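You operate a simulated robot arm through the tools that you are given. There is no shell and no other tool. Be economical: measure what you need, move in short steps, check, and stop when the job is done.

You run a simulated robot arm. Do the job below in one go: nothing can be reset, and whatever is moved stays where it is left.

TASK
Grip the long bolt, try both yellow-banded rings and take it out.
Fine: vice tight till the green pin shows; run each ring on till it binds or is fully on the thread, and lay it back; slacken the vice and stand the bolt head down on the table. Set down upright: long black bolt.

The check looks at the end state, three seconds after you hand in, the way a careful person would. Anything else that was tipped, shoved, dropped, spilled or broken makes it a failure.

THE ROBOT
A 7-joint arm with a two-finger parallel gripper, fixed in place. Base frame: the origin is at the foot of the arm, x ahead of it, y to its left, z up; the work surface is at about z = 0. Readings come in mm, degrees, newtons and seconds.
With the tool pointing down near the work surface it reaches from about 240 to 620 mm from the base axis. Its first joint turns from -66.0 to 66.0 degrees. Payload 2.6 kg.
The TCP is the grasp point between the finger pads, 30 mm short of the fingertips. In the tool frame z runs along the fingers and y along their closing line. Largest opening 94 mm; finger width 28, thickness 10; the body of the gripper, 50 by 96 mm, starts 55 mm behind the TCP.
Orientation is that of the tool frame in the base frame, as [roll, pitch, yaw] about the fixed x, y, z axes, in that order (R = Rz(yaw) Ry(pitch) Rx(roll)). With the fingers straight down and closing along the base's y, the tool's x points along the base's -x, its y along +y and its z along -z.

THE INTERFACE
- The arm moves only by the tool jog_arm. Its argument "moves" is one flat list of numbers, 7 for each row, row after row: the shift along the tool's x, y, z in cm, then the turn, a rotation vector about the tool's x, y, z in degrees, then the opening, from 0 (shut) to 1 (fully open). In form: [x, y, z, ax, ay, az, gripper, x, y, z, ax, ay, az, gripper, ...]. A call has 1 to 10 rows; each row shifts and turns the commanded pose from where the row before left it, along the tool's axes as they then stand. A row lasts 0.2 s, in which the tool goes at most 50 mm and 8.6 degrees; a call with a longer step from one row to the next is refused whole, and so is a gripper value outside its range. Where a pose cannot be reached the arm comes as near as it can. A force on the tool above 70 N (or 10 N above the force at the start of the call, whichever is more), or a blocked arm, ends the call early, and 0.2 s more pass. Each finger travels about 72 mm/s and halts on what it meets, pressing with about 30 N; the grip force reading is that of the motor and also rises with nothing between the fingers. The clock runs only during rows and for 0.2 s after the last one: add rows that do not move to give the fingers time. It gives the time, the measured TCP pose, the force on the tool (base axes), the opening and the grip force at its end, in the units of the frame above (readings bear some noise), with the torque about the TCP (base axes, N m) and any sound that the robot's microphone picked up.
- Cameras (640 x 400 px; columns grow to the right, rows downward): "scene" is fixed at [-8.5, 414.6, 559.6]; the picture's right is [-0.99, -0.14, 0.00], its down [-0.09, 0.61, -0.79] and it looks along [0.11, -0.78, -0.61] (base axes); focal length 227 px, centre (320, 200). "wrist" rides on the gripper at [76, 14, -102] in the tool frame; the picture's right is [-0.18, 0.98, 0.00], its down [-0.75, -0.14, -0.64] and it looks along [-0.63, -0.12, 0.77] (tool axes); focal length 243 px, centre (320, 200). There is no depth. A picture from a camera that has moved, and an enlarged one, comes with that camera's place and axes in the base frame and with its lens.
- camera(camera): a new picture of that camera. The clock stands still meanwhile.
- zoom(camera, box): a new picture of the part [left, top, right, bottom] of that camera's present view, enlarged. The clock stands still meanwhile.
- sign_off(): hands the job in; it is judged then, once.

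Work in short steps. Places have to be worked out from the pictures, the camera data and where the tool is seen: move nearer, look again, correct. Check each grasp and each placing, and mend what went wrong. You have 120 turns and 76 pictures in all, those below and enlarged ones among them. Open the gripper and draw the arm clear of the work before you hand the job in, unless the task says otherwise; then end with one line.

The tools are called after ">>>" as name(argument=value, ...) on one line, values as JSON. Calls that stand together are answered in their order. jog_arm: Moves the arm, as the interface text tells. Its arguments: {"type":"object","properties":{"moves":{"type":"array"}},"required":["moves"]} The other tools are called the same way: camera (camera) takes a picture; zoom (camera, box) takes an enlarged picture of a part of a camera's view; sign_off () hands the job in.

At the start:

```text
time: 0.0
ee_pos: [292.8, 29.8, 436.7]
tool_rot: [180.0, 0.0, 179.9]
ft_force: [-0.1, 0.3, -0.4]
ft_torque: [-0.03, 0.02, -0.02]
opening: 94.1
grasp_force: 0.0
```

scene: 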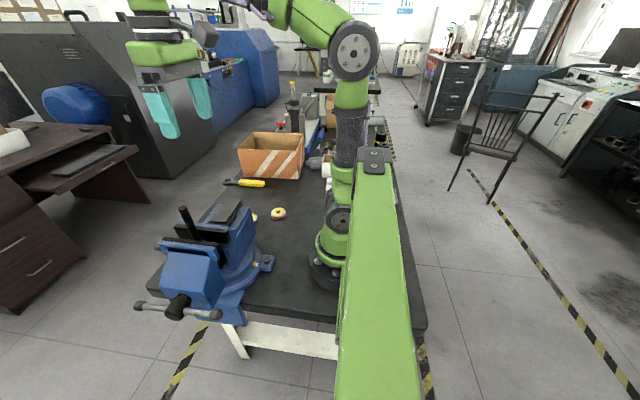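
wrist: 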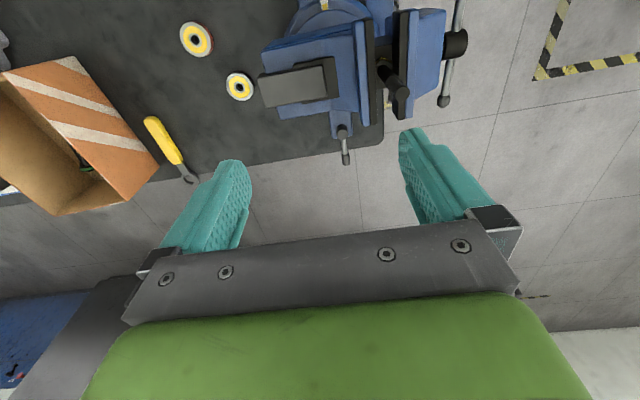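

The pictures show the vice, two rings, a box and a knife or wrench. I'll enlarge the vice area to identify the bolt, the handle and the green pin.

>>> zoom(camera="scene", box=[130, 190, 290, 330])

>>> zoom(camera="wrist", box=[160, 0, 480, 200])

>>> zoom(camera="scene", box=[220, 70, 400, 230])

```text
2.86 times, centred on (210, 260) of scene
camera zoom: at [-8.5, 414.6, 559.6], right [-0.99, -0.14, 0.0], down [-0.09, 0.61, -0.79], along [0.11, -0.78, -0.61], focal length 648 px, centre (634, 29)
```

zoom: 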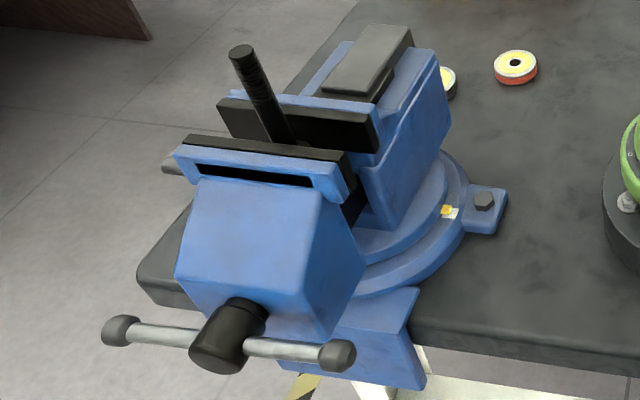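

```text
2.00 times, centred on (320, 100) of wrist
camera zoom: at [218.3, 45.0, 538.7], right [0.18, 0.98, 0.0], down [0.75, -0.14, 0.64], along [0.63, -0.12, -0.77], focal length 485 px, centre (320, 400)
```

zoom: 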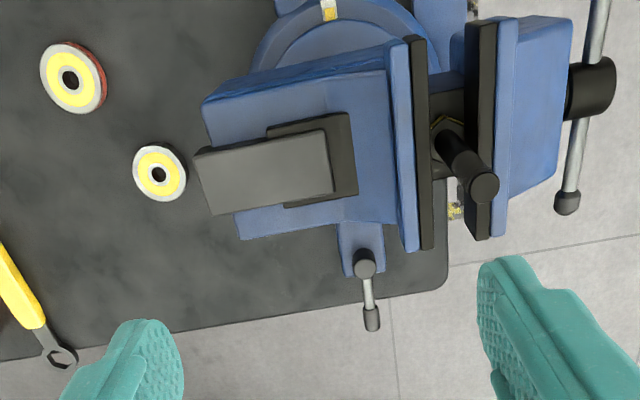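

```text
2.50 times, centred on (310, 150) of scene
camera zoom: at [-8.5, 414.6, 559.6], right [-0.99, -0.14, 0.0], down [-0.09, 0.61, -0.79], along [0.11, -0.78, -0.61], focal length 567 px, centre (345, 325)
```

zoom: 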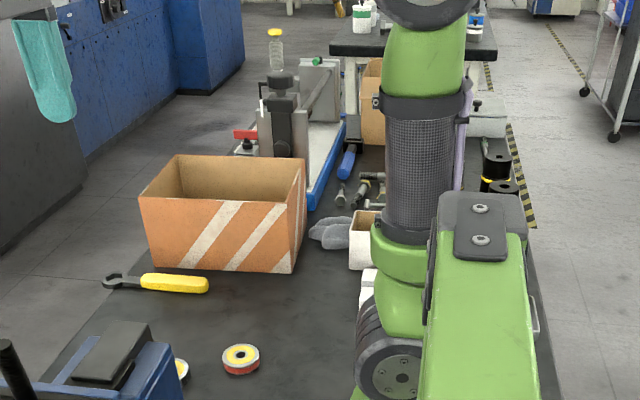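

The bolt top comes out at about (308,113,275), standing in the open jaws. The vice handle hub is at about (310,235,105) with its bar roughly horizontal, and the rings are at about (235,-186) and (327,-141). I'll move the wrist camera over toward the vice for a closer look.

>>> jog_arm(moves=[0, 4, 0, 0, 0, 0, 1, 0, 4, 0, 0, 0, 0, 1, 2, 2, 0, 0, 0, 0, 1, 2, 0, 0, 0, 0, 0, 1])

>>> camera(camera="wrist")

```text
time: 1.0
ee_pos: [254.5, 129.2, 437.3]
tool_rot: [180.0, 0.1, 180.0]
ft_force: [-0.4, 0.4, -0.5]
ft_torque: [-0.02, 0.01, 0.02]
opening: 93.7
grasp_force: 0.1
```

```text
70 pictures are left
camera wrist: at [179.3, 144.1, 539.5], right [0.18, 0.98, 0.0], down [0.75, -0.14, 0.64], along [0.63, -0.12, -0.77], focal length 243 px, centre (320, 200)
```

wrist: 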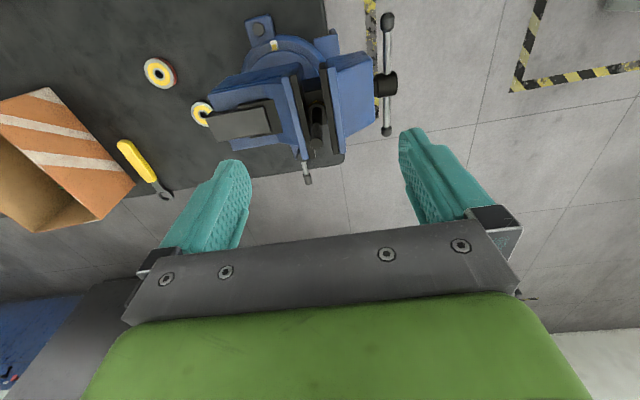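

>>> zoom(camera="wrist", box=[230, 10, 420, 190])

>>> zoom(camera="scene", box=[160, 195, 240, 265])

```text
2.22 times, centred on (325, 100) of wrist
camera zoom: at [179.3, 144.1, 539.5], right [0.18, 0.98, 0.0], down [0.75, -0.14, 0.64], along [0.63, -0.12, -0.77], focal length 539 px, centre (309, 422)
```

zoom: 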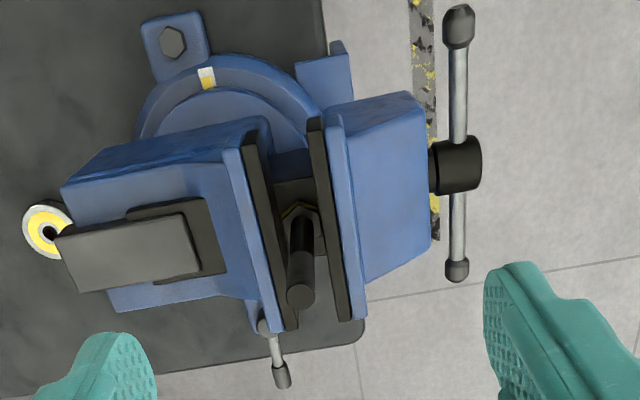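

```text
5.71 times, centred on (200, 230) of scene
camera zoom: at [-8.5, 414.6, 559.6], right [-0.99, -0.14, 0.0], down [-0.09, 0.61, -0.79], along [0.11, -0.78, -0.61], focal length 1297 px, centre (1006, 29)
```

zoom: 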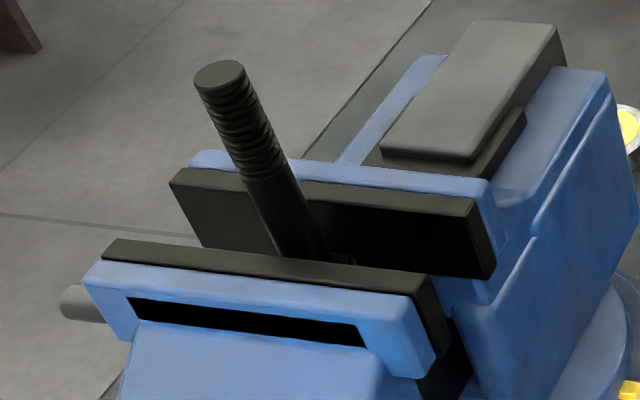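

The bolt stands vertical in slack jaws, threaded end up. The handle bar runs from about (222,230,117) to (397,231,97), turning about an axis close to y. I'll grip the +x end with the fingers closing along y and swing it over the top (clockwise seen from the handle, to tighten), so first I go above it and look.

>>> jog_arm(moves=[-3, 2.55, 0, 0, 0, 0, 0.35, -3, 2.55, 0, 0, 0, 0, 0.35, -3, 2.55, 0, 0, 0, 0, 0.35, -2.75, 2.5, 0, 0, 0, 0, 0.35, 0, 0, 4.5, 0, 0, 0, 0.35, 0, 0, 4.5, 0, 0, 0, 0.35, 0, 0, 4.5, 0, 0, 0, 0.35, 0, 0, 4.5, 0, 0, 0, 0.35, 0, 0, 4.5, 0, 0, 0, 0.35])

>>> camera(camera="wrist")

>>> zoom(camera="scene", box=[100, 190, 290, 330])

```text
time: 3.0
ee_pos: [370.7, 233.6, 209.7]
tool_rot: [-180.0, 0.0, 179.9]
ft_force: [0.3, 0.2, -0.5]
ft_torque: [-0.05, 0.02, 0.01]
opening: 33.1
grasp_force: 0.0
```

```text
67 pictures are left
camera wrist: at [294.6, 248.1, 312.3], right [0.19, 0.98, 0.0], down [0.75, -0.14, 0.64], along [0.63, -0.12, -0.77], focal length 243 px, centre (320, 200)
```

wrist: 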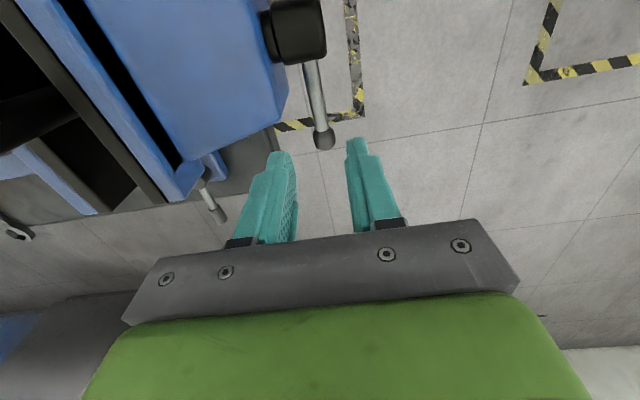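

```text
2.86 times, centred on (195, 260) of scene
camera zoom: at [-8.5, 414.6, 559.6], right [-0.99, -0.14, 0.0], down [-0.09, 0.61, -0.79], along [0.11, -0.78, -0.61], focal length 648 px, centre (677, 29)
```

zoom: 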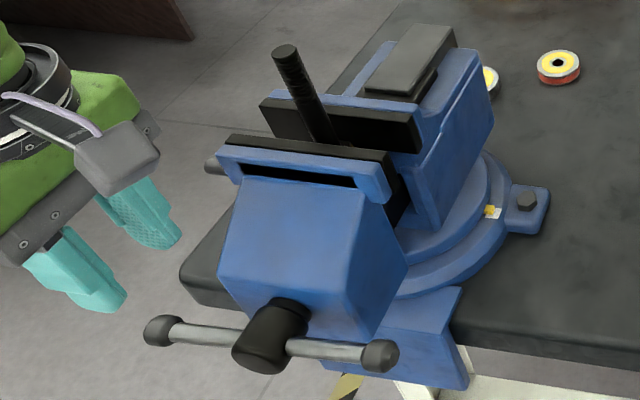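

The bar end is at about (396,231,97), under the fingers as planned. I descend until the bar sits between the finger pads, then close.

>>> jog_arm(moves=[0, -0.15, 3.5, 0, 0, 0, 0.35, 0, 0, 3.5, 0, 0, 0, 0.35, 0, 0, 2.4, 0, 0, 0, 0.35, 0, 0, 0, 0, 0, 0, 0.35, 0, 0, 0, 0, 0, 0, 0, 0, 0, 0, 0, 0, 0, 0, 0, 0, 0, 0, 0, 0, 0])

>>> camera(camera="wrist")

```text
time: 3.7
ee_pos: [371.9, 234.9, 150.6]
tool_rot: [179.3, 0.7, 179.3]
ft_force: [-2.0, -3.4, 9.0]
ft_torque: [-0.31, 0.16, -0.05]
opening: 34.8
grasp_force: 1.8
stopped in row 3: the force on the tool passed its limit at 110 N (the readings are from after the stop); the commanded pose is now the measured one
```

```text
65 pictures are left
camera wrist: at [296.6, 249.4, 253.8], right [0.2, 0.98, 0.01], down [0.74, -0.16, 0.65], along [0.64, -0.12, -0.76], focal length 243 px, centre (320, 200)
```

wrist: 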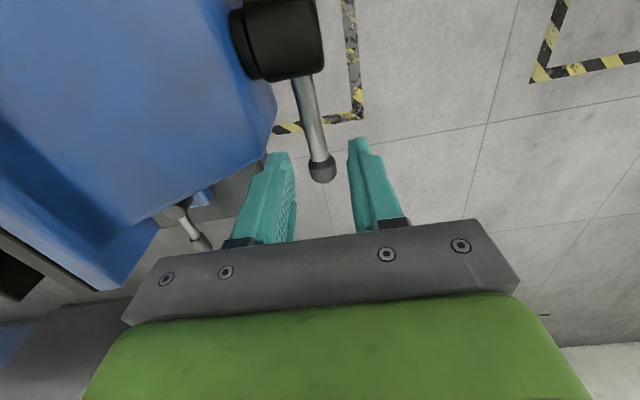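

Something stopped the descent at z≈150, and I suspect the inner fingertip met the edge of the blue jaw block. I back up and look closely.

>>> jog_arm(moves=[0, 0, -2, 0.7, -0.7, 0, 0.35, 0, 0.2, 0, 0, 0, 0, 0.2])

>>> zoom(camera="wrist", box=[160, 0, 420, 200])

>>> zoom(camera="scene", box=[90, 210, 250, 330])

```text
time: 4.3
ee_pos: [371.7, 236.9, 171.2]
tool_rot: [179.9, 1.3, 179.4]
ft_force: [-0.8, -0.7, 0.3]
ft_torque: [0.02, 0.02, -0.02]
opening: 18.9
grasp_force: 0.2
```

```text
2.00 times, centred on (290, 100) of wrist
camera zoom: at [294.1, 252.1, 272.3], right [0.19, 0.98, 0.0], down [0.74, -0.15, 0.66], along [0.65, -0.12, -0.75], focal length 485 px, centre (380, 400)
```

zoom: 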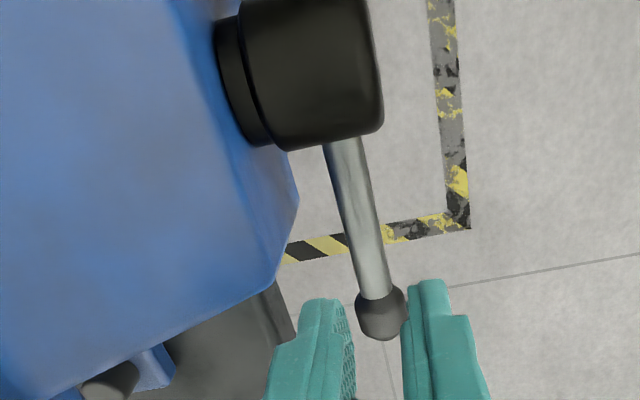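

```text
3.33 times, centred on (170, 270) of scene
camera zoom: at [-8.5, 414.6, 559.6], right [-0.99, -0.14, 0.0], down [-0.09, 0.61, -0.79], along [0.11, -0.78, -0.61], focal length 756 px, centre (820, -33)
```

zoom: 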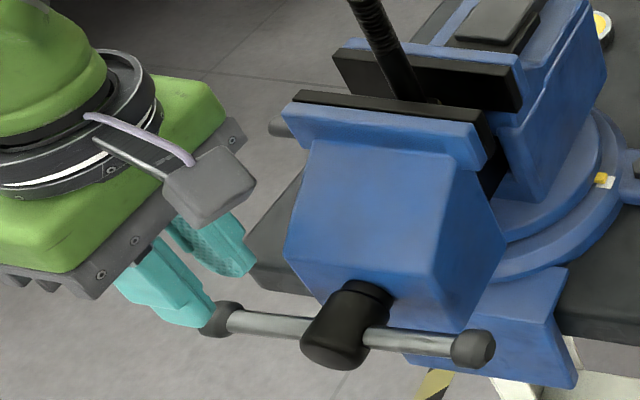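

The contact torque places the touch at about (361,212,120), the block's corner under the inner finger. With a narrower opening centred on the bar (y≈233) the finger clears it, so I straighten the tool and descend gently, with the tips just past the bar.

>>> jog_arm(moves=[-0.03, -0.35, 0, 0, 1.3, -0.6, 0.22, 0, 0, 1, 0, 0, 0, 0.22, 0, 0, 1, 0, 0, 0, 0.22, 0, 0, 1, 0, 0, 0, 0.22, 0, 0, 1, 0, 0, 0, 0.22, 0, 0, 0.8, 0, 0, 0, 0.22, 0, 0, 0, 0, 0, 0, 0.22])

>>> zoom(camera="wrist", box=[160, 0, 420, 200])

```text
time: 5.9
ee_pos: [371.8, 233.6, 121.9]
tool_rot: [-180.0, 0.0, 180.0]
ft_force: [-0.3, -0.1, -0.3]
ft_torque: [0.02, -0.02, 0.02]
opening: 20.7
grasp_force: 0.1
```

```text
2.00 times, centred on (290, 100) of wrist
camera zoom: at [297.0, 248.2, 225.7], right [0.18, 0.98, 0.0], down [0.75, -0.14, 0.64], along [0.63, -0.12, -0.77], focal length 485 px, centre (380, 400)
```

zoom: 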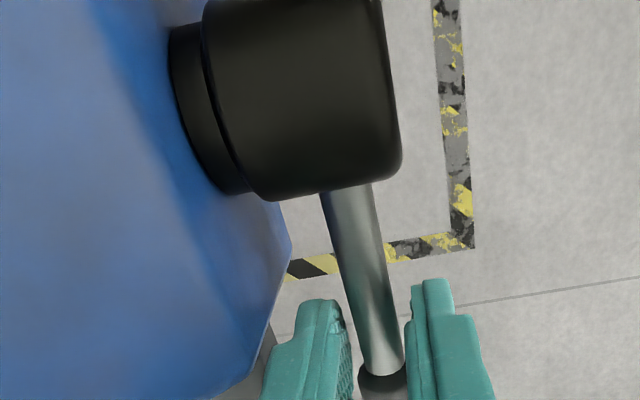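

The bar is between the fingers without contact. Now I close on it.

>>> jog_arm(moves=[0, 0, 0, 0, 0, 0, 0.05, 0, 0, 0, 0, 0, 0, 0.05, 0, 0, 0, 0, 0, 0, 0.05])

```text
time: 6.7
ee_pos: [372.7, 231.8, 122.2]
tool_rot: [180.0, -0.2, 179.8]
ft_force: [-11.4, -4.2, 1.1]
ft_torque: [-0.44, 0.31, -0.19]
opening: 12.8
grasp_force: 45.0
```

Gripped at 12.8 mm, which matches the bar. I swing it upward along the arc (tightening direction) with the orientation fixed.

>>> jog_arm(moves=[-0.02, 0, -1.25, 0, 0, 0, 0.05, 0.36, 0, -1.6, 0, 0, 0, 0.05, 0.76, 0, -1.46, 0, 0, 0, 0.05, 1.11, 0, -1.21, 0, 0, 0, 0.05])

>>> camera(camera="scene")

```text
time: 7.7
ee_pos: [352.1, 233.7, 178.7]
tool_rot: [179.9, 0.2, -179.9]
ft_force: [0.2, 0.3, -0.3]
ft_torque: [-0.02, 0.01, 0.02]
opening: 4.8
grasp_force: 0.0
```

```text
61 pictures are left
```

scene: 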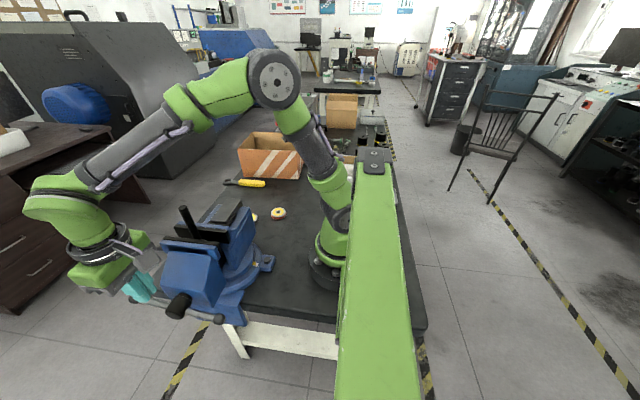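

>>> zoom(camera="scene", box=[90, 210, 250, 330])

>>> camera(camera="wrist")

```text
3.33 times, centred on (170, 270) of scene
camera zoom: at [-8.5, 414.6, 559.6], right [-0.99, -0.14, 0.0], down [-0.09, 0.61, -0.79], along [0.11, -0.78, -0.61], focal length 756 px, centre (820, -33)
```

zoom: 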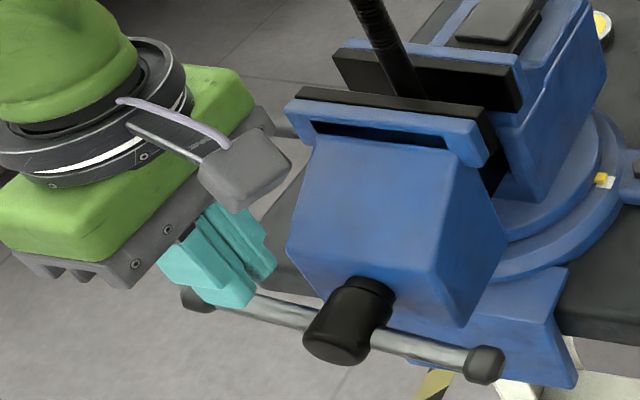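

```text
59 pictures are left
camera wrist: at [275.0, 248.2, 282.0], right [0.18, 0.98, 0.0], down [0.75, -0.14, 0.64], along [0.63, -0.12, -0.77], focal length 243 px, centre (320, 200)
```

wrist: 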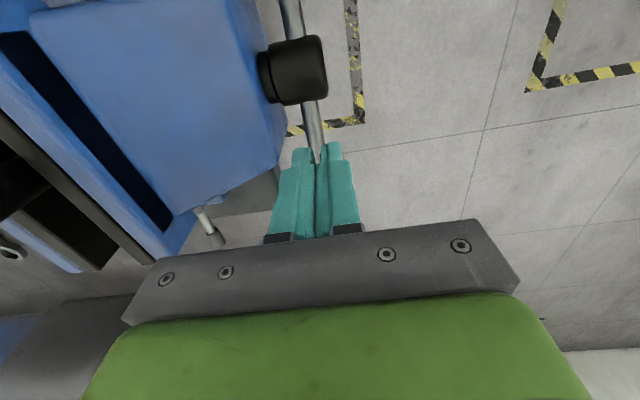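

The bar slipped out of the pads after turning about 14°, so friction alone is weak and positive pushing is better. I'll raise, go above the −x end, and turn the tool to yaw 90 so the body stays clear of the block and the closed fingers can push the bar down.

>>> jog_arm(moves=[0, 0, -4, 0, 0, 0, 0, 0, 0, -4, 0, 0, 0, 0, 4, 0.2, 0, 0, 0, 0, 0, 4, 0.2, 0, 0, 0, 0, 0, 3.7, 0.25, 0, 0, 0, 0, 0, 0, 0, 0, 0, 0, 8.5, 0, 0, 0, 0, 0, 0, 8.5, 0, 0, 0, 0, 0, 0, 8.5, 0, 0, 0, 0, 0, 0, 8.5, 0])

>>> jog_arm(moves=[0, 0, 0, 0, 0, 8, 0, 0, 0, 0, 0, 0, 8, 0, 0, 0, 0, 0, 0, 8, 0, 0, 0, 0, 0, 0, 8, 0, 0, 0, 0, 0, 0, 8, 0, 0, 0, 0, 0, 0, 8, 0, 0, 0, 0, 0, 0, 8, 0])

>>> camera(camera="wrist")

```text
time: 9.7
ee_pos: [235.0, 240.2, 258.6]
tool_rot: [179.9, -0.1, 145.9]
ft_force: [-0.1, 0.8, 0.5]
ft_torque: [0.01, -0.02, 0.02]
opening: 0.0
grasp_force: 30.0
```

```text
time: 11.3
ee_pos: [233.9, 239.8, 258.6]
tool_rot: [179.9, 0.0, 89.9]
ft_force: [-0.1, 0.5, -0.1]
ft_torque: [-0.01, -0.03, -0.01]
opening: 0.0
grasp_force: 30.2
```

```text
58 pictures are left
camera wrist: at [248.6, 316.8, 361.2], right [0.98, -0.19, 0.0], down [-0.14, -0.75, 0.64], along [-0.12, -0.63, -0.77], focal length 243 px, centre (320, 200)
```

wrist: 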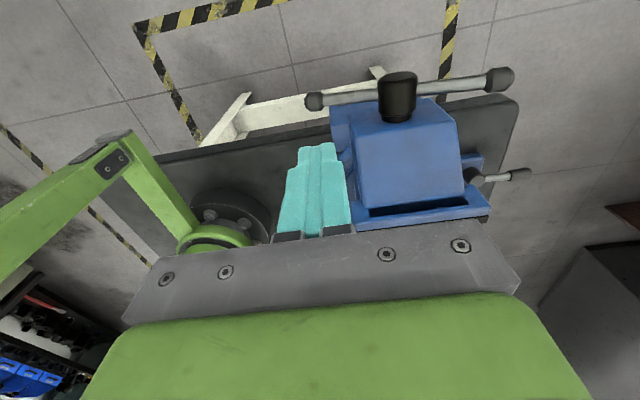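

The −x ball is at about (225,233,96). I descend to just above the bar and then push it down along its arc to about 50° below horizontal.

>>> jog_arm(moves=[0, 0, 4, 0, 0, 0, 0, 0, 0, 4, 0, 0, 0, 0, 0, 0, 3, 0, 0, 0, 0, 0, 0, 1.2, 0, 0, 0, 0, 0, 0.12, 0.8, 0, 0, 0, 0, 0, 0.12, 0.8, 0, 0, 0, 0, 0, 0.35, 0.85, 0, 0, 0, 0, 0, 0.35, 0.86, 0, 0, 0, 0, 0, 0.55, 0.73, 0, 0, 0, 0, 0, 0.55, 0.73, 0, 0, 0, 0])

>>> zoom(camera="scene", box=[90, 190, 270, 330])

```text
time: 13.5
ee_pos: [251.5, 240.0, 90.1]
tool_rot: [-180.0, 0.1, 89.7]
ft_force: [-33.5, -10.9, 54.8]
ft_torque: [-1.79, -2.47, -1.44]
opening: 0.2
grasp_force: 29.9
```

```text
2.86 times, centred on (180, 260) of scene
camera zoom: at [-8.8, 414.5, 559.8], right [-0.99, -0.14, 0.0], down [-0.09, 0.61, -0.79], along [0.11, -0.78, -0.61], focal length 648 px, centre (720, 29)
```

zoom: 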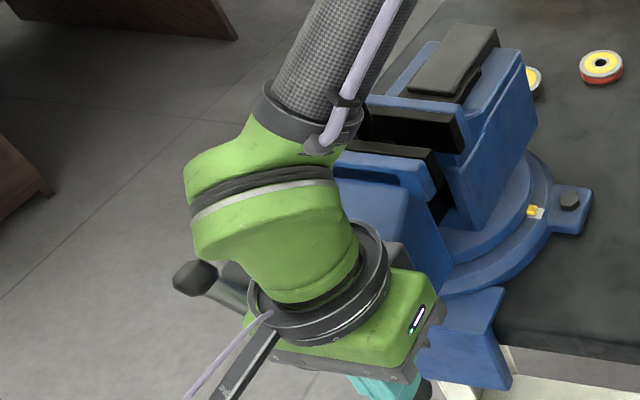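

Pushing works: the handle turned to about 45° below, at roughly 60 N. Next I lift, go over to the other end (now up on the +x side) and set the finger outside its ball, ready to push it over the top.

>>> jog_arm(moves=[0, 0, -5, 0, 0, 0, 0, 0, 0, -5, 0, 0, 0, 0, 0, 0, -5, 0, 0, 0, 0, 0, 4.9, 0, 0, 0, 0, 0, 0, 4.9, 0, 0, 0, 0, 0, 0, 4.9, 0, 0, 0, 0, 0, 0, 0, 3, 0, 0, 0, 0, 0, 0, 3, 0, 0, 0, 0])

>>> camera(camera="wrist")

>>> zoom(camera="scene", box=[90, 190, 270, 330])

```text
time: 15.3
ee_pos: [401.9, 241.6, 176.5]
tool_rot: [179.9, 0.0, 90.0]
ft_force: [-0.3, -0.3, -0.1]
ft_torque: [0.01, -0.01, 0.01]
opening: 0.0
grasp_force: 29.9
```

```text
56 pictures are left
camera wrist: at [416.5, 318.1, 280.2], right [0.98, -0.18, 0.0], down [-0.14, -0.75, 0.64], along [-0.12, -0.63, -0.77], focal length 243 px, centre (320, 200)
```

wrist: 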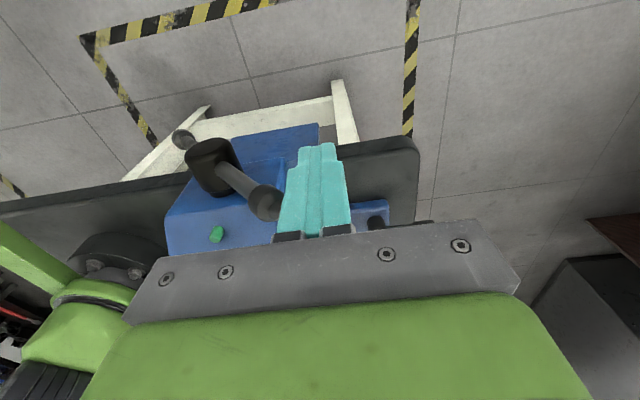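

```text
2.86 times, centred on (180, 260) of scene
camera zoom: at [-8.5, 414.6, 559.6], right [-0.99, -0.14, 0.0], down [-0.09, 0.61, -0.79], along [0.11, -0.78, -0.61], focal length 648 px, centre (720, 29)
```

zoom: 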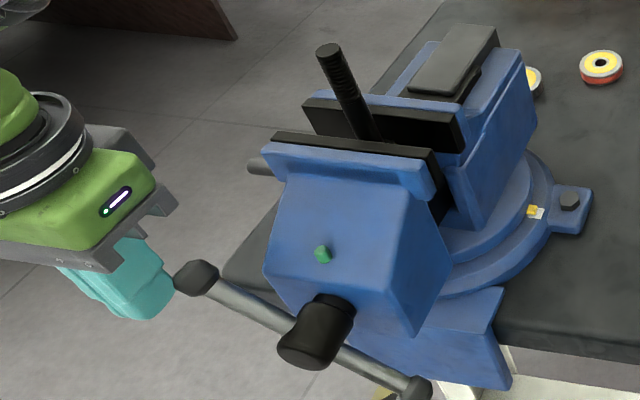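

The green pin is showing, so the vice is tight, and the bolt hasn't moved. Next I lift off and move over to the rings for a close look.

>>> jog_arm(moves=[0, 0, -5, 0, 0, 0, 0, 0, 0, -5, 0, 0, 0, 0, 0, 0, -5, 0, 0, 0, 0, 0, 0, -5, 0, 0, 0, 0])

>>> jog_arm(moves=[-4.3, -1.5, 0, 0, 0, 0, 0, -4.3, -1.5, 0, 0, 0, 0, 0.3, -4.3, -1.5, 0, 0, 0, 0, 0.6, -4.3, -1.5, 0, 0, 0, 0, 0.8, -4.3, -1.5, 0, 0, 0, 0, 0.8, -4.3, -1.5, 0, 0, 0, 0, 0.8, -4.3, -1.5, 0, 0, 0, 0, 0.8, -4, -1.5, 0, 0, 0, 0, 0.8, 0, 0, 5, 0, 0, 0, 0.8, 0, 0, 4.5, 0, 0, 0, 0.8])

>>> camera(camera="wrist")

```text
time: 16.3
ee_pos: [401.0, 237.9, 379.4]
tool_rot: [-180.0, 0.0, 90.2]
ft_force: [-0.6, 0.0, -0.1]
ft_torque: [0.0, 0.01, 0.02]
opening: 0.0
grasp_force: 29.8
```

```text
time: 18.5
ee_pos: [280.3, -102.8, 280.2]
tool_rot: [179.9, 0.1, 90.0]
ft_force: [-0.3, 0.0, 0.9]
ft_torque: [-0.02, 0.04, -0.01]
opening: 75.3
grasp_force: 0.1
```

```text
54 pictures are left
camera wrist: at [294.1, -24.7, 382.9], right [0.98, -0.18, 0.0], down [-0.14, -0.75, 0.64], along [-0.12, -0.63, -0.77], focal length 243 px, centre (320, 200)
```

wrist: 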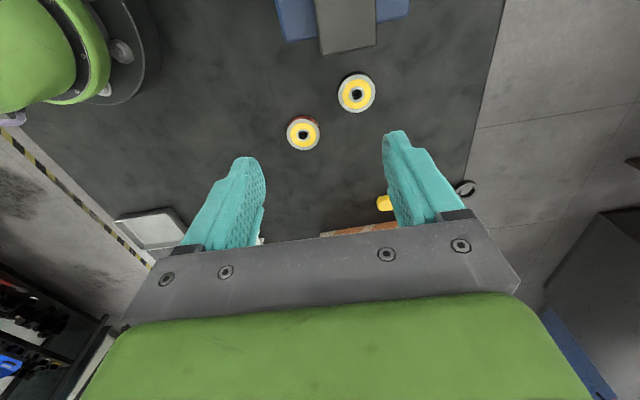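

>>> zoom(camera="wrist", box=[270, 60, 400, 160])

>>> zoom(camera="scene", box=[240, 195, 300, 235])

```text
4.00 times, centred on (335, 110) of wrist
camera zoom: at [294.1, -24.7, 382.9], right [0.98, -0.18, 0.0], down [-0.14, -0.75, 0.64], along [-0.12, -0.63, -0.77], focal length 970 px, centre (260, 560)
```

zoom: 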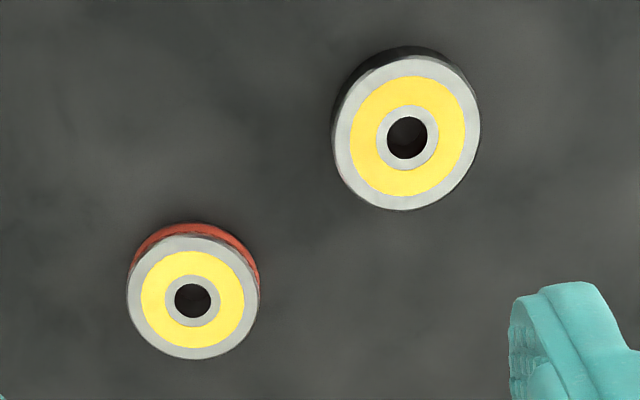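

```text
10.00 times, centred on (270, 215) of scene
camera zoom: at [-8.5, 414.6, 559.6], right [-0.99, -0.14, 0.0], down [-0.09, 0.61, -0.79], along [0.11, -0.78, -0.61], focal length 2270 px, centre (820, 50)
```

zoom: 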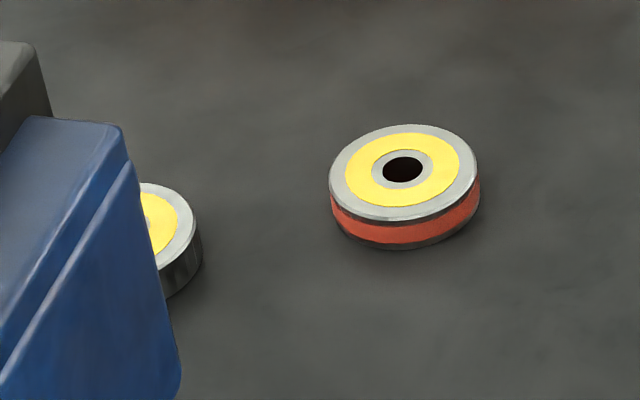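

The dark ring is at about (324,-140), 53 mm across and roughly 20 tall. The red-marked one is at (235,-186), 53 mm across and about 15 tall. I start with the red one, lining up above it and checking before the grasp.

>>> jog_arm(moves=[-4.16, -2.25, 0, 0, 0, 0, 0.8, -4.16, -2.25, 0, 0, 0, 0, 0.8, 0, 0, 5, 0, 0, 0, 0.8, 0, 0, 5, 0, 0, 0, 0.8, 0, 0, 5, 0, 0, 0, 0.8, 0, 0, 4, 0, 0, 0, 0.8, 0, 0, 0, 0, 0, 0, 0.8])

>>> camera(camera="wrist")

```text
time: 20.1
ee_pos: [236.0, -183.9, 92.0]
tool_rot: [-179.9, -0.1, 90.1]
ft_force: [-0.6, 0.5, -0.6]
ft_torque: [0.01, -0.01, 0.03]
opening: 75.6
grasp_force: 0.0
```

```text
51 pictures are left
camera wrist: at [250.4, -107.2, 194.8], right [0.98, -0.18, 0.0], down [-0.14, -0.75, 0.64], along [-0.12, -0.63, -0.77], focal length 243 px, centre (320, 200)
```

wrist: 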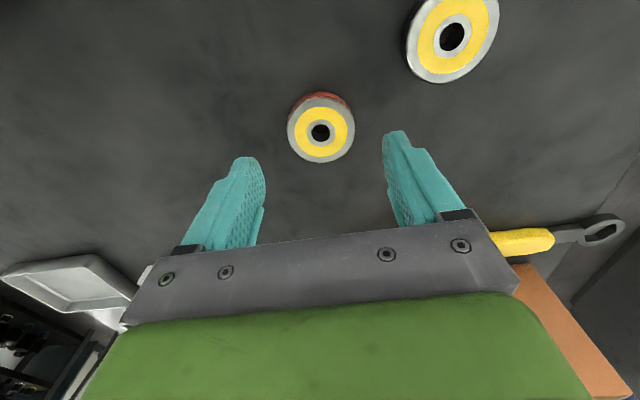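

The ring centre is at (236,-186), so a 2 mm correction in y, then I descend and close.

>>> jog_arm(moves=[-0.2, 0, 3, 0, 0, 0, 0.75, 0, 0, 2, 0, 0, 0, 0.75, 0, 0, 0.8, 0, 0, 0, 0.75, 0, 0, 0, 0, 0, 0, 0.75, 0, 0, 0, 0, 0, 0, 0.4, 0, 0, 0, 0, 0, 0, 0.4, 0, 0, 0, 0, 0, 0, 0.4])

```text
time: 21.7
ee_pos: [235.2, -187.0, 35.9]
tool_rot: [-180.0, 0.0, 90.1]
ft_force: [-1.2, 0.2, 0.7]
ft_torque: [-0.01, 0.01, -0.02]
opening: 51.3
grasp_force: 29.8
```

Gripped at 51.3 mm. I lift it and carry it to just above and short of the bolt, then look to refine the bolt axis.

>>> jog_arm(moves=[0, 0, -3, 0, 0, 0, 0.4, 0, 0, -5, 0, 0, 0, 0.4, 0, 0, -5, 0, 0, 0, 0.4, 0, 0, -5, 0, 0, 0, 0.4, 0, 0, -5, 0, 0, 0, 0.4, 0, 0, -5, 0, 0, 0, 0.4, 0, 0, -5, 0, 0, 0, 0.4])

>>> jog_arm(moves=[4.2, 1.04, 0, 0, 0, 0, 0.4, 4.2, 1.04, 0, 0, 0, 0, 0.4, 4.2, 1.04, 0, 0, 0, 0, 0.4, 4.2, 1.04, 0, 0, 0, 0, 0.4, 4.2, 1.04, 0, 0, 0, 0, 0.4, 4, 1.04, 0, 0, 0, 0, 0.4, 2, 1, 0, 0, 0, 0, 0.4, 0, 0, 0, 0, 0, 0, 0.4])

>>> camera(camera="wrist")

>>> zoom(camera="scene", box=[140, 140, 260, 240])

```text
time: 23.3
ee_pos: [236.7, -186.4, 366.3]
tool_rot: [-180.0, 0.0, 90.2]
ft_force: [0.0, 0.6, -2.1]
ft_torque: [0.01, -0.01, 0.0]
opening: 51.6
grasp_force: 29.8
```

```text
time: 25.1
ee_pos: [307.3, 84.8, 363.6]
tool_rot: [180.0, 0.1, 90.0]
ft_force: [0.1, -0.7, -1.5]
ft_torque: [-0.01, 0.0, 0.0]
opening: 51.9
grasp_force: 29.9
```

```text
50 pictures are left
camera wrist: at [322.1, 161.6, 467.1], right [0.98, -0.18, 0.0], down [-0.14, -0.75, 0.64], along [-0.12, -0.63, -0.77], focal length 243 px, centre (320, 200)
```

wrist: 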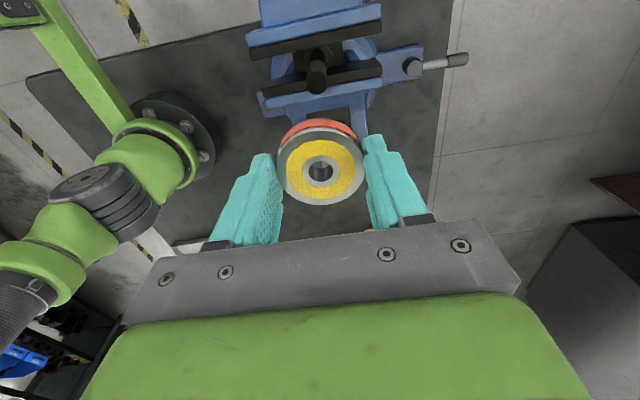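

```text
4.00 times, centred on (200, 190) of scene
camera zoom: at [-8.5, 414.6, 559.6], right [-0.99, -0.14, 0.0], down [-0.09, 0.61, -0.79], along [0.11, -0.78, -0.61], focal length 908 px, centre (800, 240)
```

zoom: 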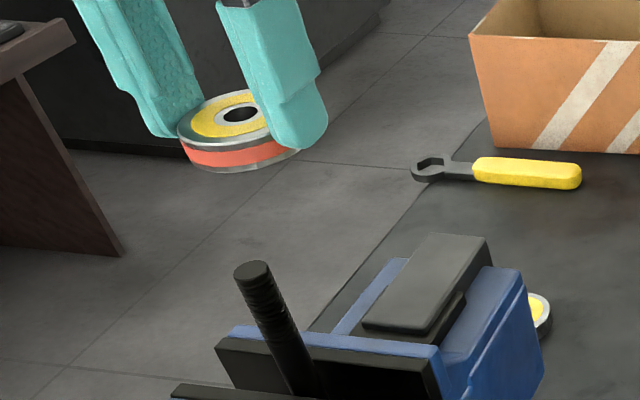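

I enlarge the wrist view to locate the bolt top relative to the held ring.

>>> zoom(camera="wrist", box=[260, 30, 380, 210])

```text
2.22 times, centred on (320, 120) of wrist
camera zoom: at [322.1, 161.6, 467.1], right [0.98, -0.18, 0.0], down [-0.14, -0.75, 0.64], along [-0.12, -0.63, -0.77], focal length 539 px, centre (320, 378)
```

zoom: 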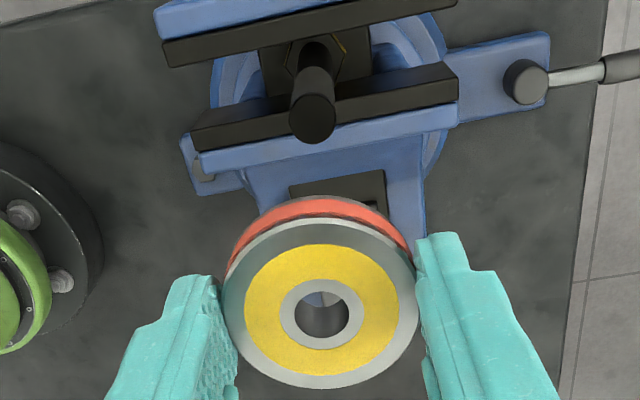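

The wrist view and the scene ray agree on the bolt axis at about (310,113.5) with the top at z≈272. I pre-wind the wrist in the negative direction so a long clockwise stroke is available, checking how far it turns.

>>> jog_arm(moves=[0, 0, 0, 0, 0, -8.6, 0.4, 0, 0, 0, 0, 0, -8.6, 0.4, 0, 0, 0, 0, 0, -8.6, 0.4, 0, 0, 0, 0, 0, -8.6, 0.4, 0, 0, 0, 0, 0, -8.6, 0.4, 0, 0, 0, 0, 0, -8.6, 0.4, 0, 0, 0, 0, 0, -8.6, 0.4, 0, 0, 0, 0, 0, -8.6, 0.4, 0, 0, 0, 0, 0, -8.6, 0.4, 0, 0, 0, 0, 0, -8.6, 0.4])

>>> jog_arm(moves=[0, 0, 0, 0, 0, -8.6, 0.4, 0, 0, 0, 0, 0, -8.6, 0.4, 0, 0, 0, 0, 0, -8.6, 0.4, 0, 0, 0, 0, 0, -8.6, 0.4, 0, 0, 0, 0, 0, -8.6, 0.4, 0, 0, 0, 0, 0, -8.6, 0.4, 0, 0, 0, 0, 0, -8.6, 0.4, 0, 0, 0, 0, 0, -8.6, 0.4, 0, 0, 0, 0, 0, -8.6, 0.4, 0, 0, 0, 0, 0, -8.6, 0.4])

>>> jog_arm(moves=[0, 0, 0, 0, 0, -8.6, 0.4, 0, 0, 0, 0, 0, -8.6, 0.4, 0, 0, 0, 0, 0, -8.6, 0.4, 0, 0, 0, 0, 0, -8.6, 0.4, 0, 0, 0, 0, 0, -8.6, 0.4])

```text
time: 27.3
ee_pos: [307.9, 84.5, 364.6]
tool_rot: [-180.0, 0.0, 176.3]
ft_force: [1.2, -0.5, -1.4]
ft_torque: [0.0, 0.02, -0.01]
opening: 51.5
grasp_force: 30.3
```

```text
time: 29.5
ee_pos: [309.0, 83.3, 365.1]
tool_rot: [180.0, 0.0, -98.0]
ft_force: [0.0, -1.1, -1.5]
ft_torque: [0.0, 0.02, -0.01]
opening: 51.8
grasp_force: 30.1
```

```text
time: 30.7
ee_pos: [309.0, 83.6, 365.5]
tool_rot: [180.0, 0.0, -54.9]
ft_force: [-0.5, -0.6, -1.8]
ft_torque: [0.0, 0.02, 0.0]
opening: 51.9
grasp_force: 29.9
```

It reaches yaw 305 without trouble. I wind five more rows and look.

>>> jog_arm(moves=[0, 0, 0, 0, 0, -8.6, 0.4, 0, 0, 0, 0, 0, -8.6, 0.4, 0, 0, 0, 0, 0, -8.6, 0.4, 0, 0, 0, 0, 0, -8.6, 0.4, 0, 0, 0, 0, 0, -8.6, 0.4])

>>> camera(camera="wrist")

```text
time: 31.9
ee_pos: [261.3, 70.5, 371.9]
tool_rot: [-179.9, -1.0, -18.1]
ft_force: [-0.9, 0.1, -1.2]
ft_torque: [0.03, -0.01, -0.01]
opening: 51.8
grasp_force: 29.7
out of reach, approached as far as the arm can: row 4, 5
```

```text
47 pictures are left
camera wrist: at [327.7, 33.8, 476.6], right [-0.48, -0.88, 0.0], down [-0.68, 0.37, 0.63], along [-0.55, 0.3, -0.78], focal length 243 px, centre (320, 200)
```

wrist: 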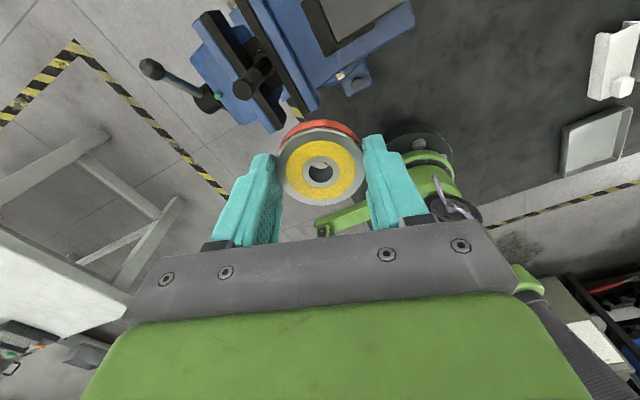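

The wrist stops at about yaw 330. I turn back four rows to about 314 and see whether the position returns.

>>> jog_arm(moves=[0, 0, 0, 0, 0, 8.6, 0.4, 0, 0, 0, 0, 0, 8.6, 0.4, 0, 0, 0, 0, 0, 8.6, 0.4, 0, 0, 0, 0, 0, 8.6, 0.4, 0, 0, 0, 0, 0, 0, 0.4])

```text
time: 33.1
ee_pos: [260.0, 70.9, 373.1]
tool_rot: [-179.5, -0.6, -52.5]
ft_force: [-0.8, 0.6, -2.7]
ft_torque: [0.03, -0.01, -0.02]
opening: 51.7
grasp_force: 30.3
```

The commanded pose reset itself to the one reached. I correct the slight tilt and move over the bolt axis at height.

>>> jog_arm(moves=[-0.165, -3.28, 0, -0.5, -0.6, 0, 0.4, -0.165, -3.28, 0, 0, 0, 0, 0.4, 0, 0, 3, 0, 0, 0, 0.4, 0, 0, 0, 0, 0, 0, 0.4])

>>> zoom(camera="wrist", box=[220, 60, 420, 240])

>>> zoom(camera="scene", box=[150, 150, 270, 250])

```text
time: 34.1
ee_pos: [311.7, 112.7, 342.3]
tool_rot: [179.8, 0.1, -52.2]
ft_force: [-0.2, 0.6, -1.9]
ft_torque: [0.0, -0.02, -0.02]
opening: 51.6
grasp_force: 29.9
```

```text
2.22 times, centred on (320, 150) of wrist
camera zoom: at [346.5, 45.0, 446.0], right [-0.89, -0.45, 0.0], down [-0.35, 0.68, 0.64], along [-0.29, 0.57, -0.77], focal length 539 px, centre (320, 311)
```

zoom: 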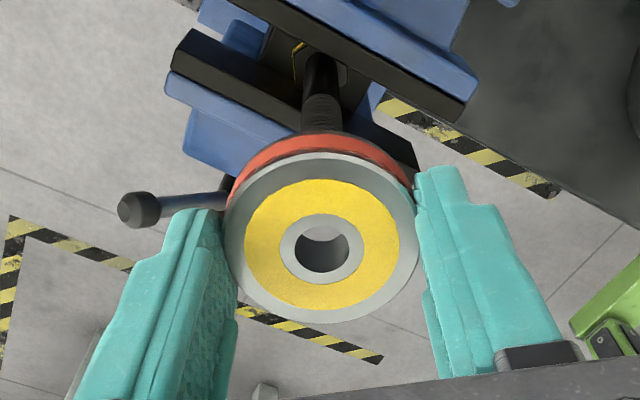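

```text
4.00 times, centred on (210, 200) of scene
camera zoom: at [-8.5, 414.6, 559.6], right [-0.99, -0.14, 0.0], down [-0.09, 0.61, -0.79], along [0.11, -0.78, -0.61], focal length 908 px, centre (760, 200)
```

zoom: 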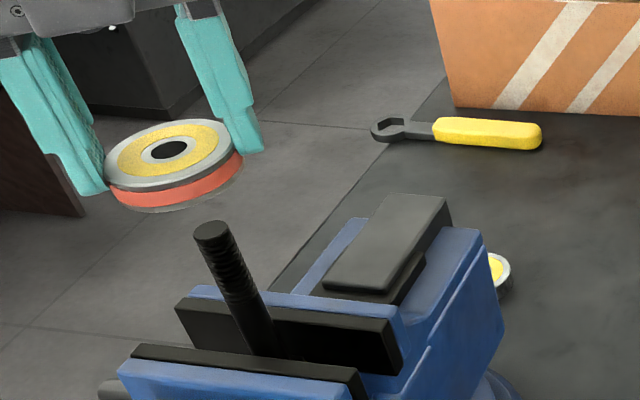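

The ring and bolt line up to within about 1 mm in both views. I lower gently until the ring touches the bolt top.

>>> jog_arm(moves=[0, 0, 2.5, 0, 0, 0, 0.4, 0, 0, 0.3, 0, 0, 0, 0.4, 0, 0, 0.2, 0, 0, 0, 0.4, 0, 0, 0.2, 0, 0, 0, 0.4, 0, 0, 0.1, 0, 0, 0, 0.4])

>>> zoom(camera="scene", box=[150, 150, 270, 250])

```text
time: 35.3
ee_pos: [311.3, 111.0, 311.2]
tool_rot: [-180.0, -0.1, -52.5]
ft_force: [-1.6, -6.5, 7.7]
ft_torque: [-0.45, 0.39, 0.02]
opening: 51.8
grasp_force: 30.0
```

```text
4.00 times, centred on (210, 200) of scene
camera zoom: at [-8.5, 414.6, 559.7], right [-0.99, -0.14, 0.0], down [-0.09, 0.61, -0.79], along [0.11, -0.78, -0.61], focal length 908 px, centre (760, 200)
```

zoom: 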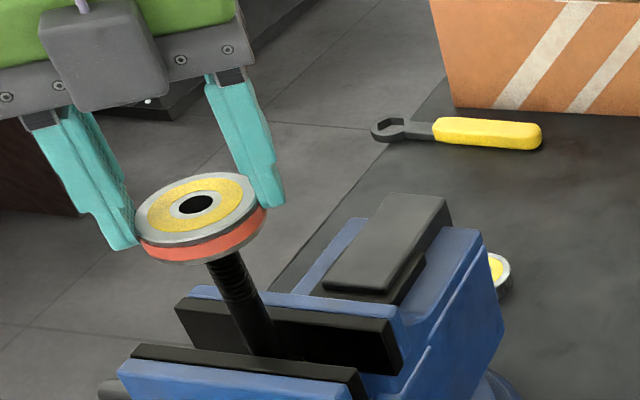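

The ring touches at TCP z≈311, with about 6 N of side force toward −y. I shift 2 mm in −y to centre it and read again.

>>> jog_arm(moves=[0.16, 0.12, 0, 0, 0, 0, 0.4, 0, 0, 0, 0, 0, 0, 0.4])

```text
time: 35.9
ee_pos: [311.4, 111.8, 309.0]
tool_rot: [-179.9, 0.0, -52.2]
ft_force: [3.0, -4.7, 10.5]
ft_torque: [-0.25, -0.27, -0.01]
opening: 51.5
grasp_force: 30.2
```

The ring dropped 2 mm, so it is seating. I start turning clockwise with light downward feed.

>>> jog_arm(moves=[0.05, 0.03, 0.01, 0, 0, 8.6, 0.4, 0, 0, 0.01, 0, 0, 8.6, 0.4, 0, 0, 0.01, 0, 0, 8.6, 0.4, 0, 0, 0.01, 0, 0, 8.6, 0.4, 0, 0, 0.01, 0, 0, 8.6, 0.4, 0, 0, 0.01, 0, 0, 8.6, 0.4, 0, 0, 0.01, 0, 0, 8.6, 0.4, 0, 0, 0.01, 0, 0, 8.6, 0.4, 0, 0, 0.01, 0, 0, 8.6, 0.4, 0, 0, 0.01, 0, 0, 8.6, 0.4])

>>> zoom(camera="scene", box=[160, 170, 250, 245])

```text
time: 38.1
ee_pos: [309.8, 111.2, 308.7]
tool_rot: [180.0, -0.2, -138.4]
ft_force: [-4.8, 0.7, -18.9]
ft_torque: [-0.08, 0.47, 0.63]
opening: 51.8
grasp_force: 30.3
```

```text
5.33 times, centred on (205, 208) of scene
camera zoom: at [-8.4, 414.7, 559.6], right [-0.99, -0.14, 0.0], down [-0.09, 0.61, -0.79], along [0.11, -0.78, -0.61], focal length 1210 px, centre (933, 160)
```

zoom: 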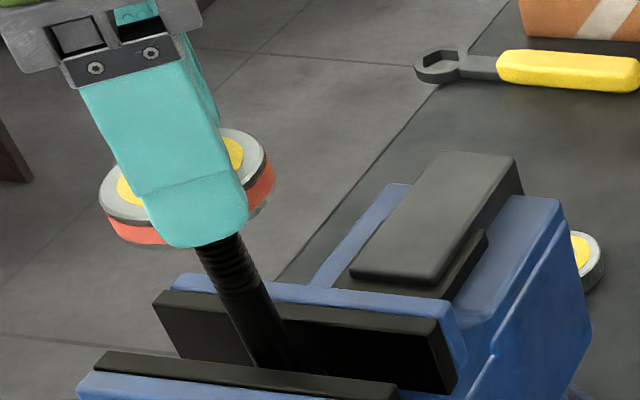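

The vertical force flipped to −19 N, so the thread has engaged and is drawing the ring down. I continue turning with more downward feed and watch the torque.

>>> jog_arm(moves=[0, 0, 0.15, 0, 0, 0, 0.4, 0, 0, 0.03, 0, 0, 8.6, 0.4, 0, 0, 0.02, 0, 0, 8.6, 0.4, 0, 0, 0.02, 0, 0, 8.6, 0.4, 0, 0, 0.02, 0, 0, 8.6, 0.4, 0, 0, 0.02, 0, 0, 8.6, 0.4])

```text
time: 39.5
ee_pos: [311.8, 111.5, 306.5]
tool_rot: [-180.0, -0.1, 178.6]
ft_force: [-2.6, 7.6, 4.4]
ft_torque: [0.53, 0.23, 0.66]
opening: 53.5
grasp_force: 29.9
```

The opening grew to 53.5 mm, so the ring may have stopped turning and tilted or slipped. I look.

>>> zoom(camera="scene", box=[160, 170, 250, 245])

>>> zoom(camera="wrist", box=[220, 60, 420, 240])

```text
5.33 times, centred on (205, 208) of scene
camera zoom: at [-8.5, 414.6, 559.6], right [-0.99, -0.14, 0.0], down [-0.09, 0.61, -0.79], along [0.11, -0.78, -0.61], focal length 1210 px, centre (933, 160)
```

zoom: 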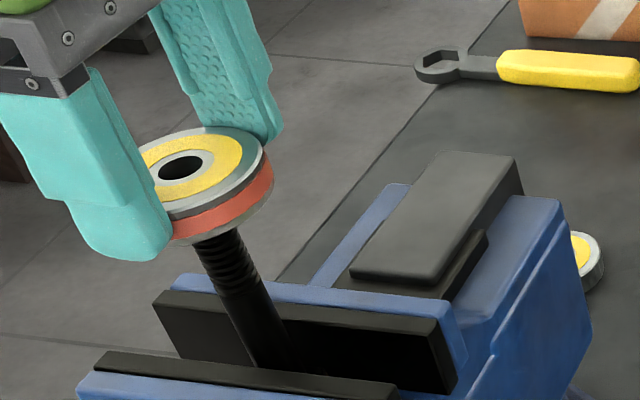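

```text
2.22 times, centred on (320, 150) of wrist
camera zoom: at [235.9, 128.3, 409.0], right [0.21, 0.98, 0.0], down [0.75, -0.16, 0.64], along [0.63, -0.13, -0.77], focal length 539 px, centre (320, 311)
```

zoom: 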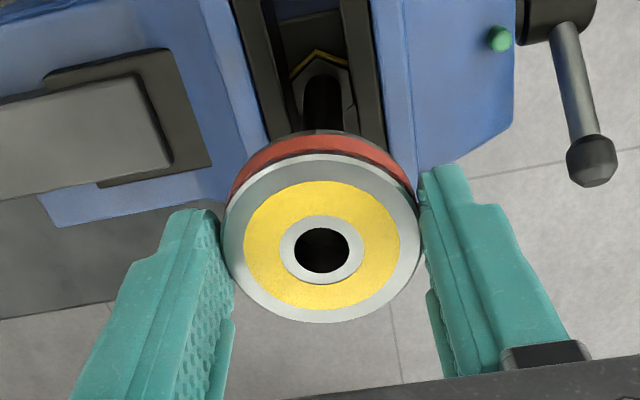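

The ring sits on the bolt end but only the fingertips hold it. I open, lower 10 mm for a fuller grip, and re-close before turning on.

>>> jog_arm(moves=[0, 0, 0, 0, 0, 0, 0.7, 0, 0, 0, 0, 0, 0, 0.7, 0, 0, 0.5, 0, 0, 0, 0.7, 0, 0, 0.5, 0, 0, 0, 0.7, 0, 0, 0, 0, 0, 0, 0.7])

>>> zoom(camera="wrist", box=[220, 60, 420, 240])

>>> zoom(camera="scene", box=[160, 170, 250, 245])

```text
time: 40.7
ee_pos: [311.3, 110.6, 294.6]
tool_rot: [-179.9, -0.1, 178.7]
ft_force: [-0.8, -0.9, -0.2]
ft_torque: [0.0, -0.02, 0.0]
opening: 66.0
grasp_force: 0.0
```

```text
2.22 times, centred on (320, 150) of wrist
camera zoom: at [235.4, 128.1, 398.9], right [0.21, 0.98, 0.0], down [0.75, -0.16, 0.64], along [0.63, -0.13, -0.77], focal length 539 px, centre (320, 311)
```

zoom: 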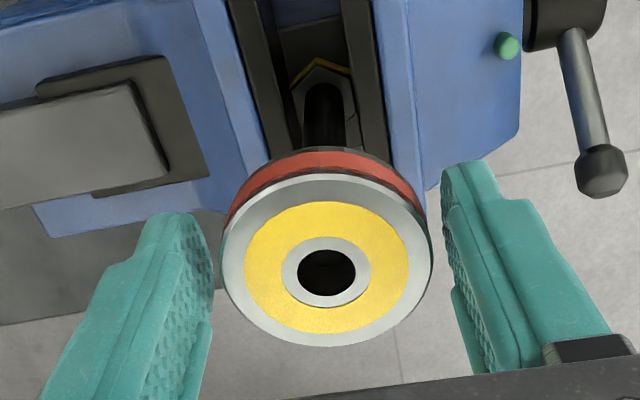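

```text
5.33 times, centred on (205, 208) of scene
camera zoom: at [-8.5, 414.6, 559.6], right [-0.99, -0.14, 0.0], down [-0.09, 0.61, -0.79], along [0.11, -0.78, -0.61], focal length 1210 px, centre (933, 160)
```

zoom: 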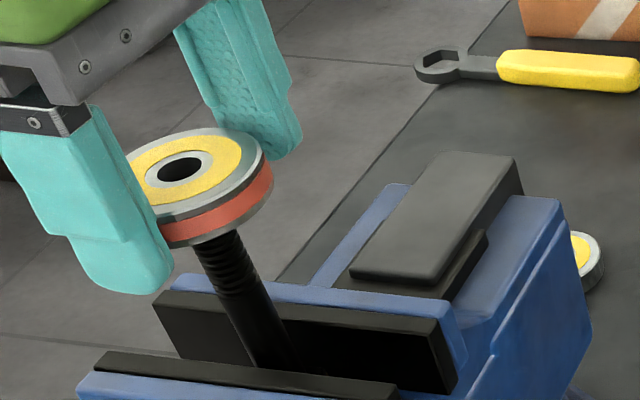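

The ring stays level on the bolt tip and lies about 3 mm toward +y of the gripper centre. I shift 2.5 mm and close, reading the side force to check centring.

>>> jog_arm(moves=[0, 0.25, 0, 0, 0, 0, 0.7, 0, 0, 0, 0, 0, 0, 0.4, 0, 0, 0, 0, 0, 0, 0.4, 0, 0, 0, 0, 0, 0, 0.4])

```text
time: 41.7
ee_pos: [311.2, 113.2, 296.3]
tool_rot: [-179.9, 0.1, 178.7]
ft_force: [-1.3, -6.6, 2.2]
ft_torque: [-0.72, 0.11, 0.01]
opening: 53.5
grasp_force: 30.1
```

The grip reads 53.5 mm with a tilting moment, so the ring is cocked on the tip. I back off counter-clockwise while lifting so the pads square it up again.

>>> jog_arm(moves=[0, 0, 0, 0, 0, -8.6, 0.4, 0, 0, 0, 0, 0, -8.6, 0.4, 0, 0, -0.05, 0, 0, -8.6, 0.4, 0, 0, -0.05, 0, 0, -8.6, 0.4, 0, 0, -0.1, 0, 0, -8.6, 0.4, 0, 0, -0.1, 0, 0, -8.6, 0.4, 0, 0, -0.1, 0, 0, -8.6, 0.4, 0, 0, -0.1, 0, 0, -8.6, 0.4, 0, 0, -0.1, 0, 0, -8.6, 0.4, 0, 0, -0.1, 0, 0, -8.6, 0.4])

```text
time: 43.9
ee_pos: [311.2, 113.9, 303.5]
tool_rot: [179.9, -0.2, -95.1]
ft_force: [-0.9, 0.1, -1.5]
ft_torque: [-0.01, 0.0, 0.01]
opening: 53.5
grasp_force: 30.1
```

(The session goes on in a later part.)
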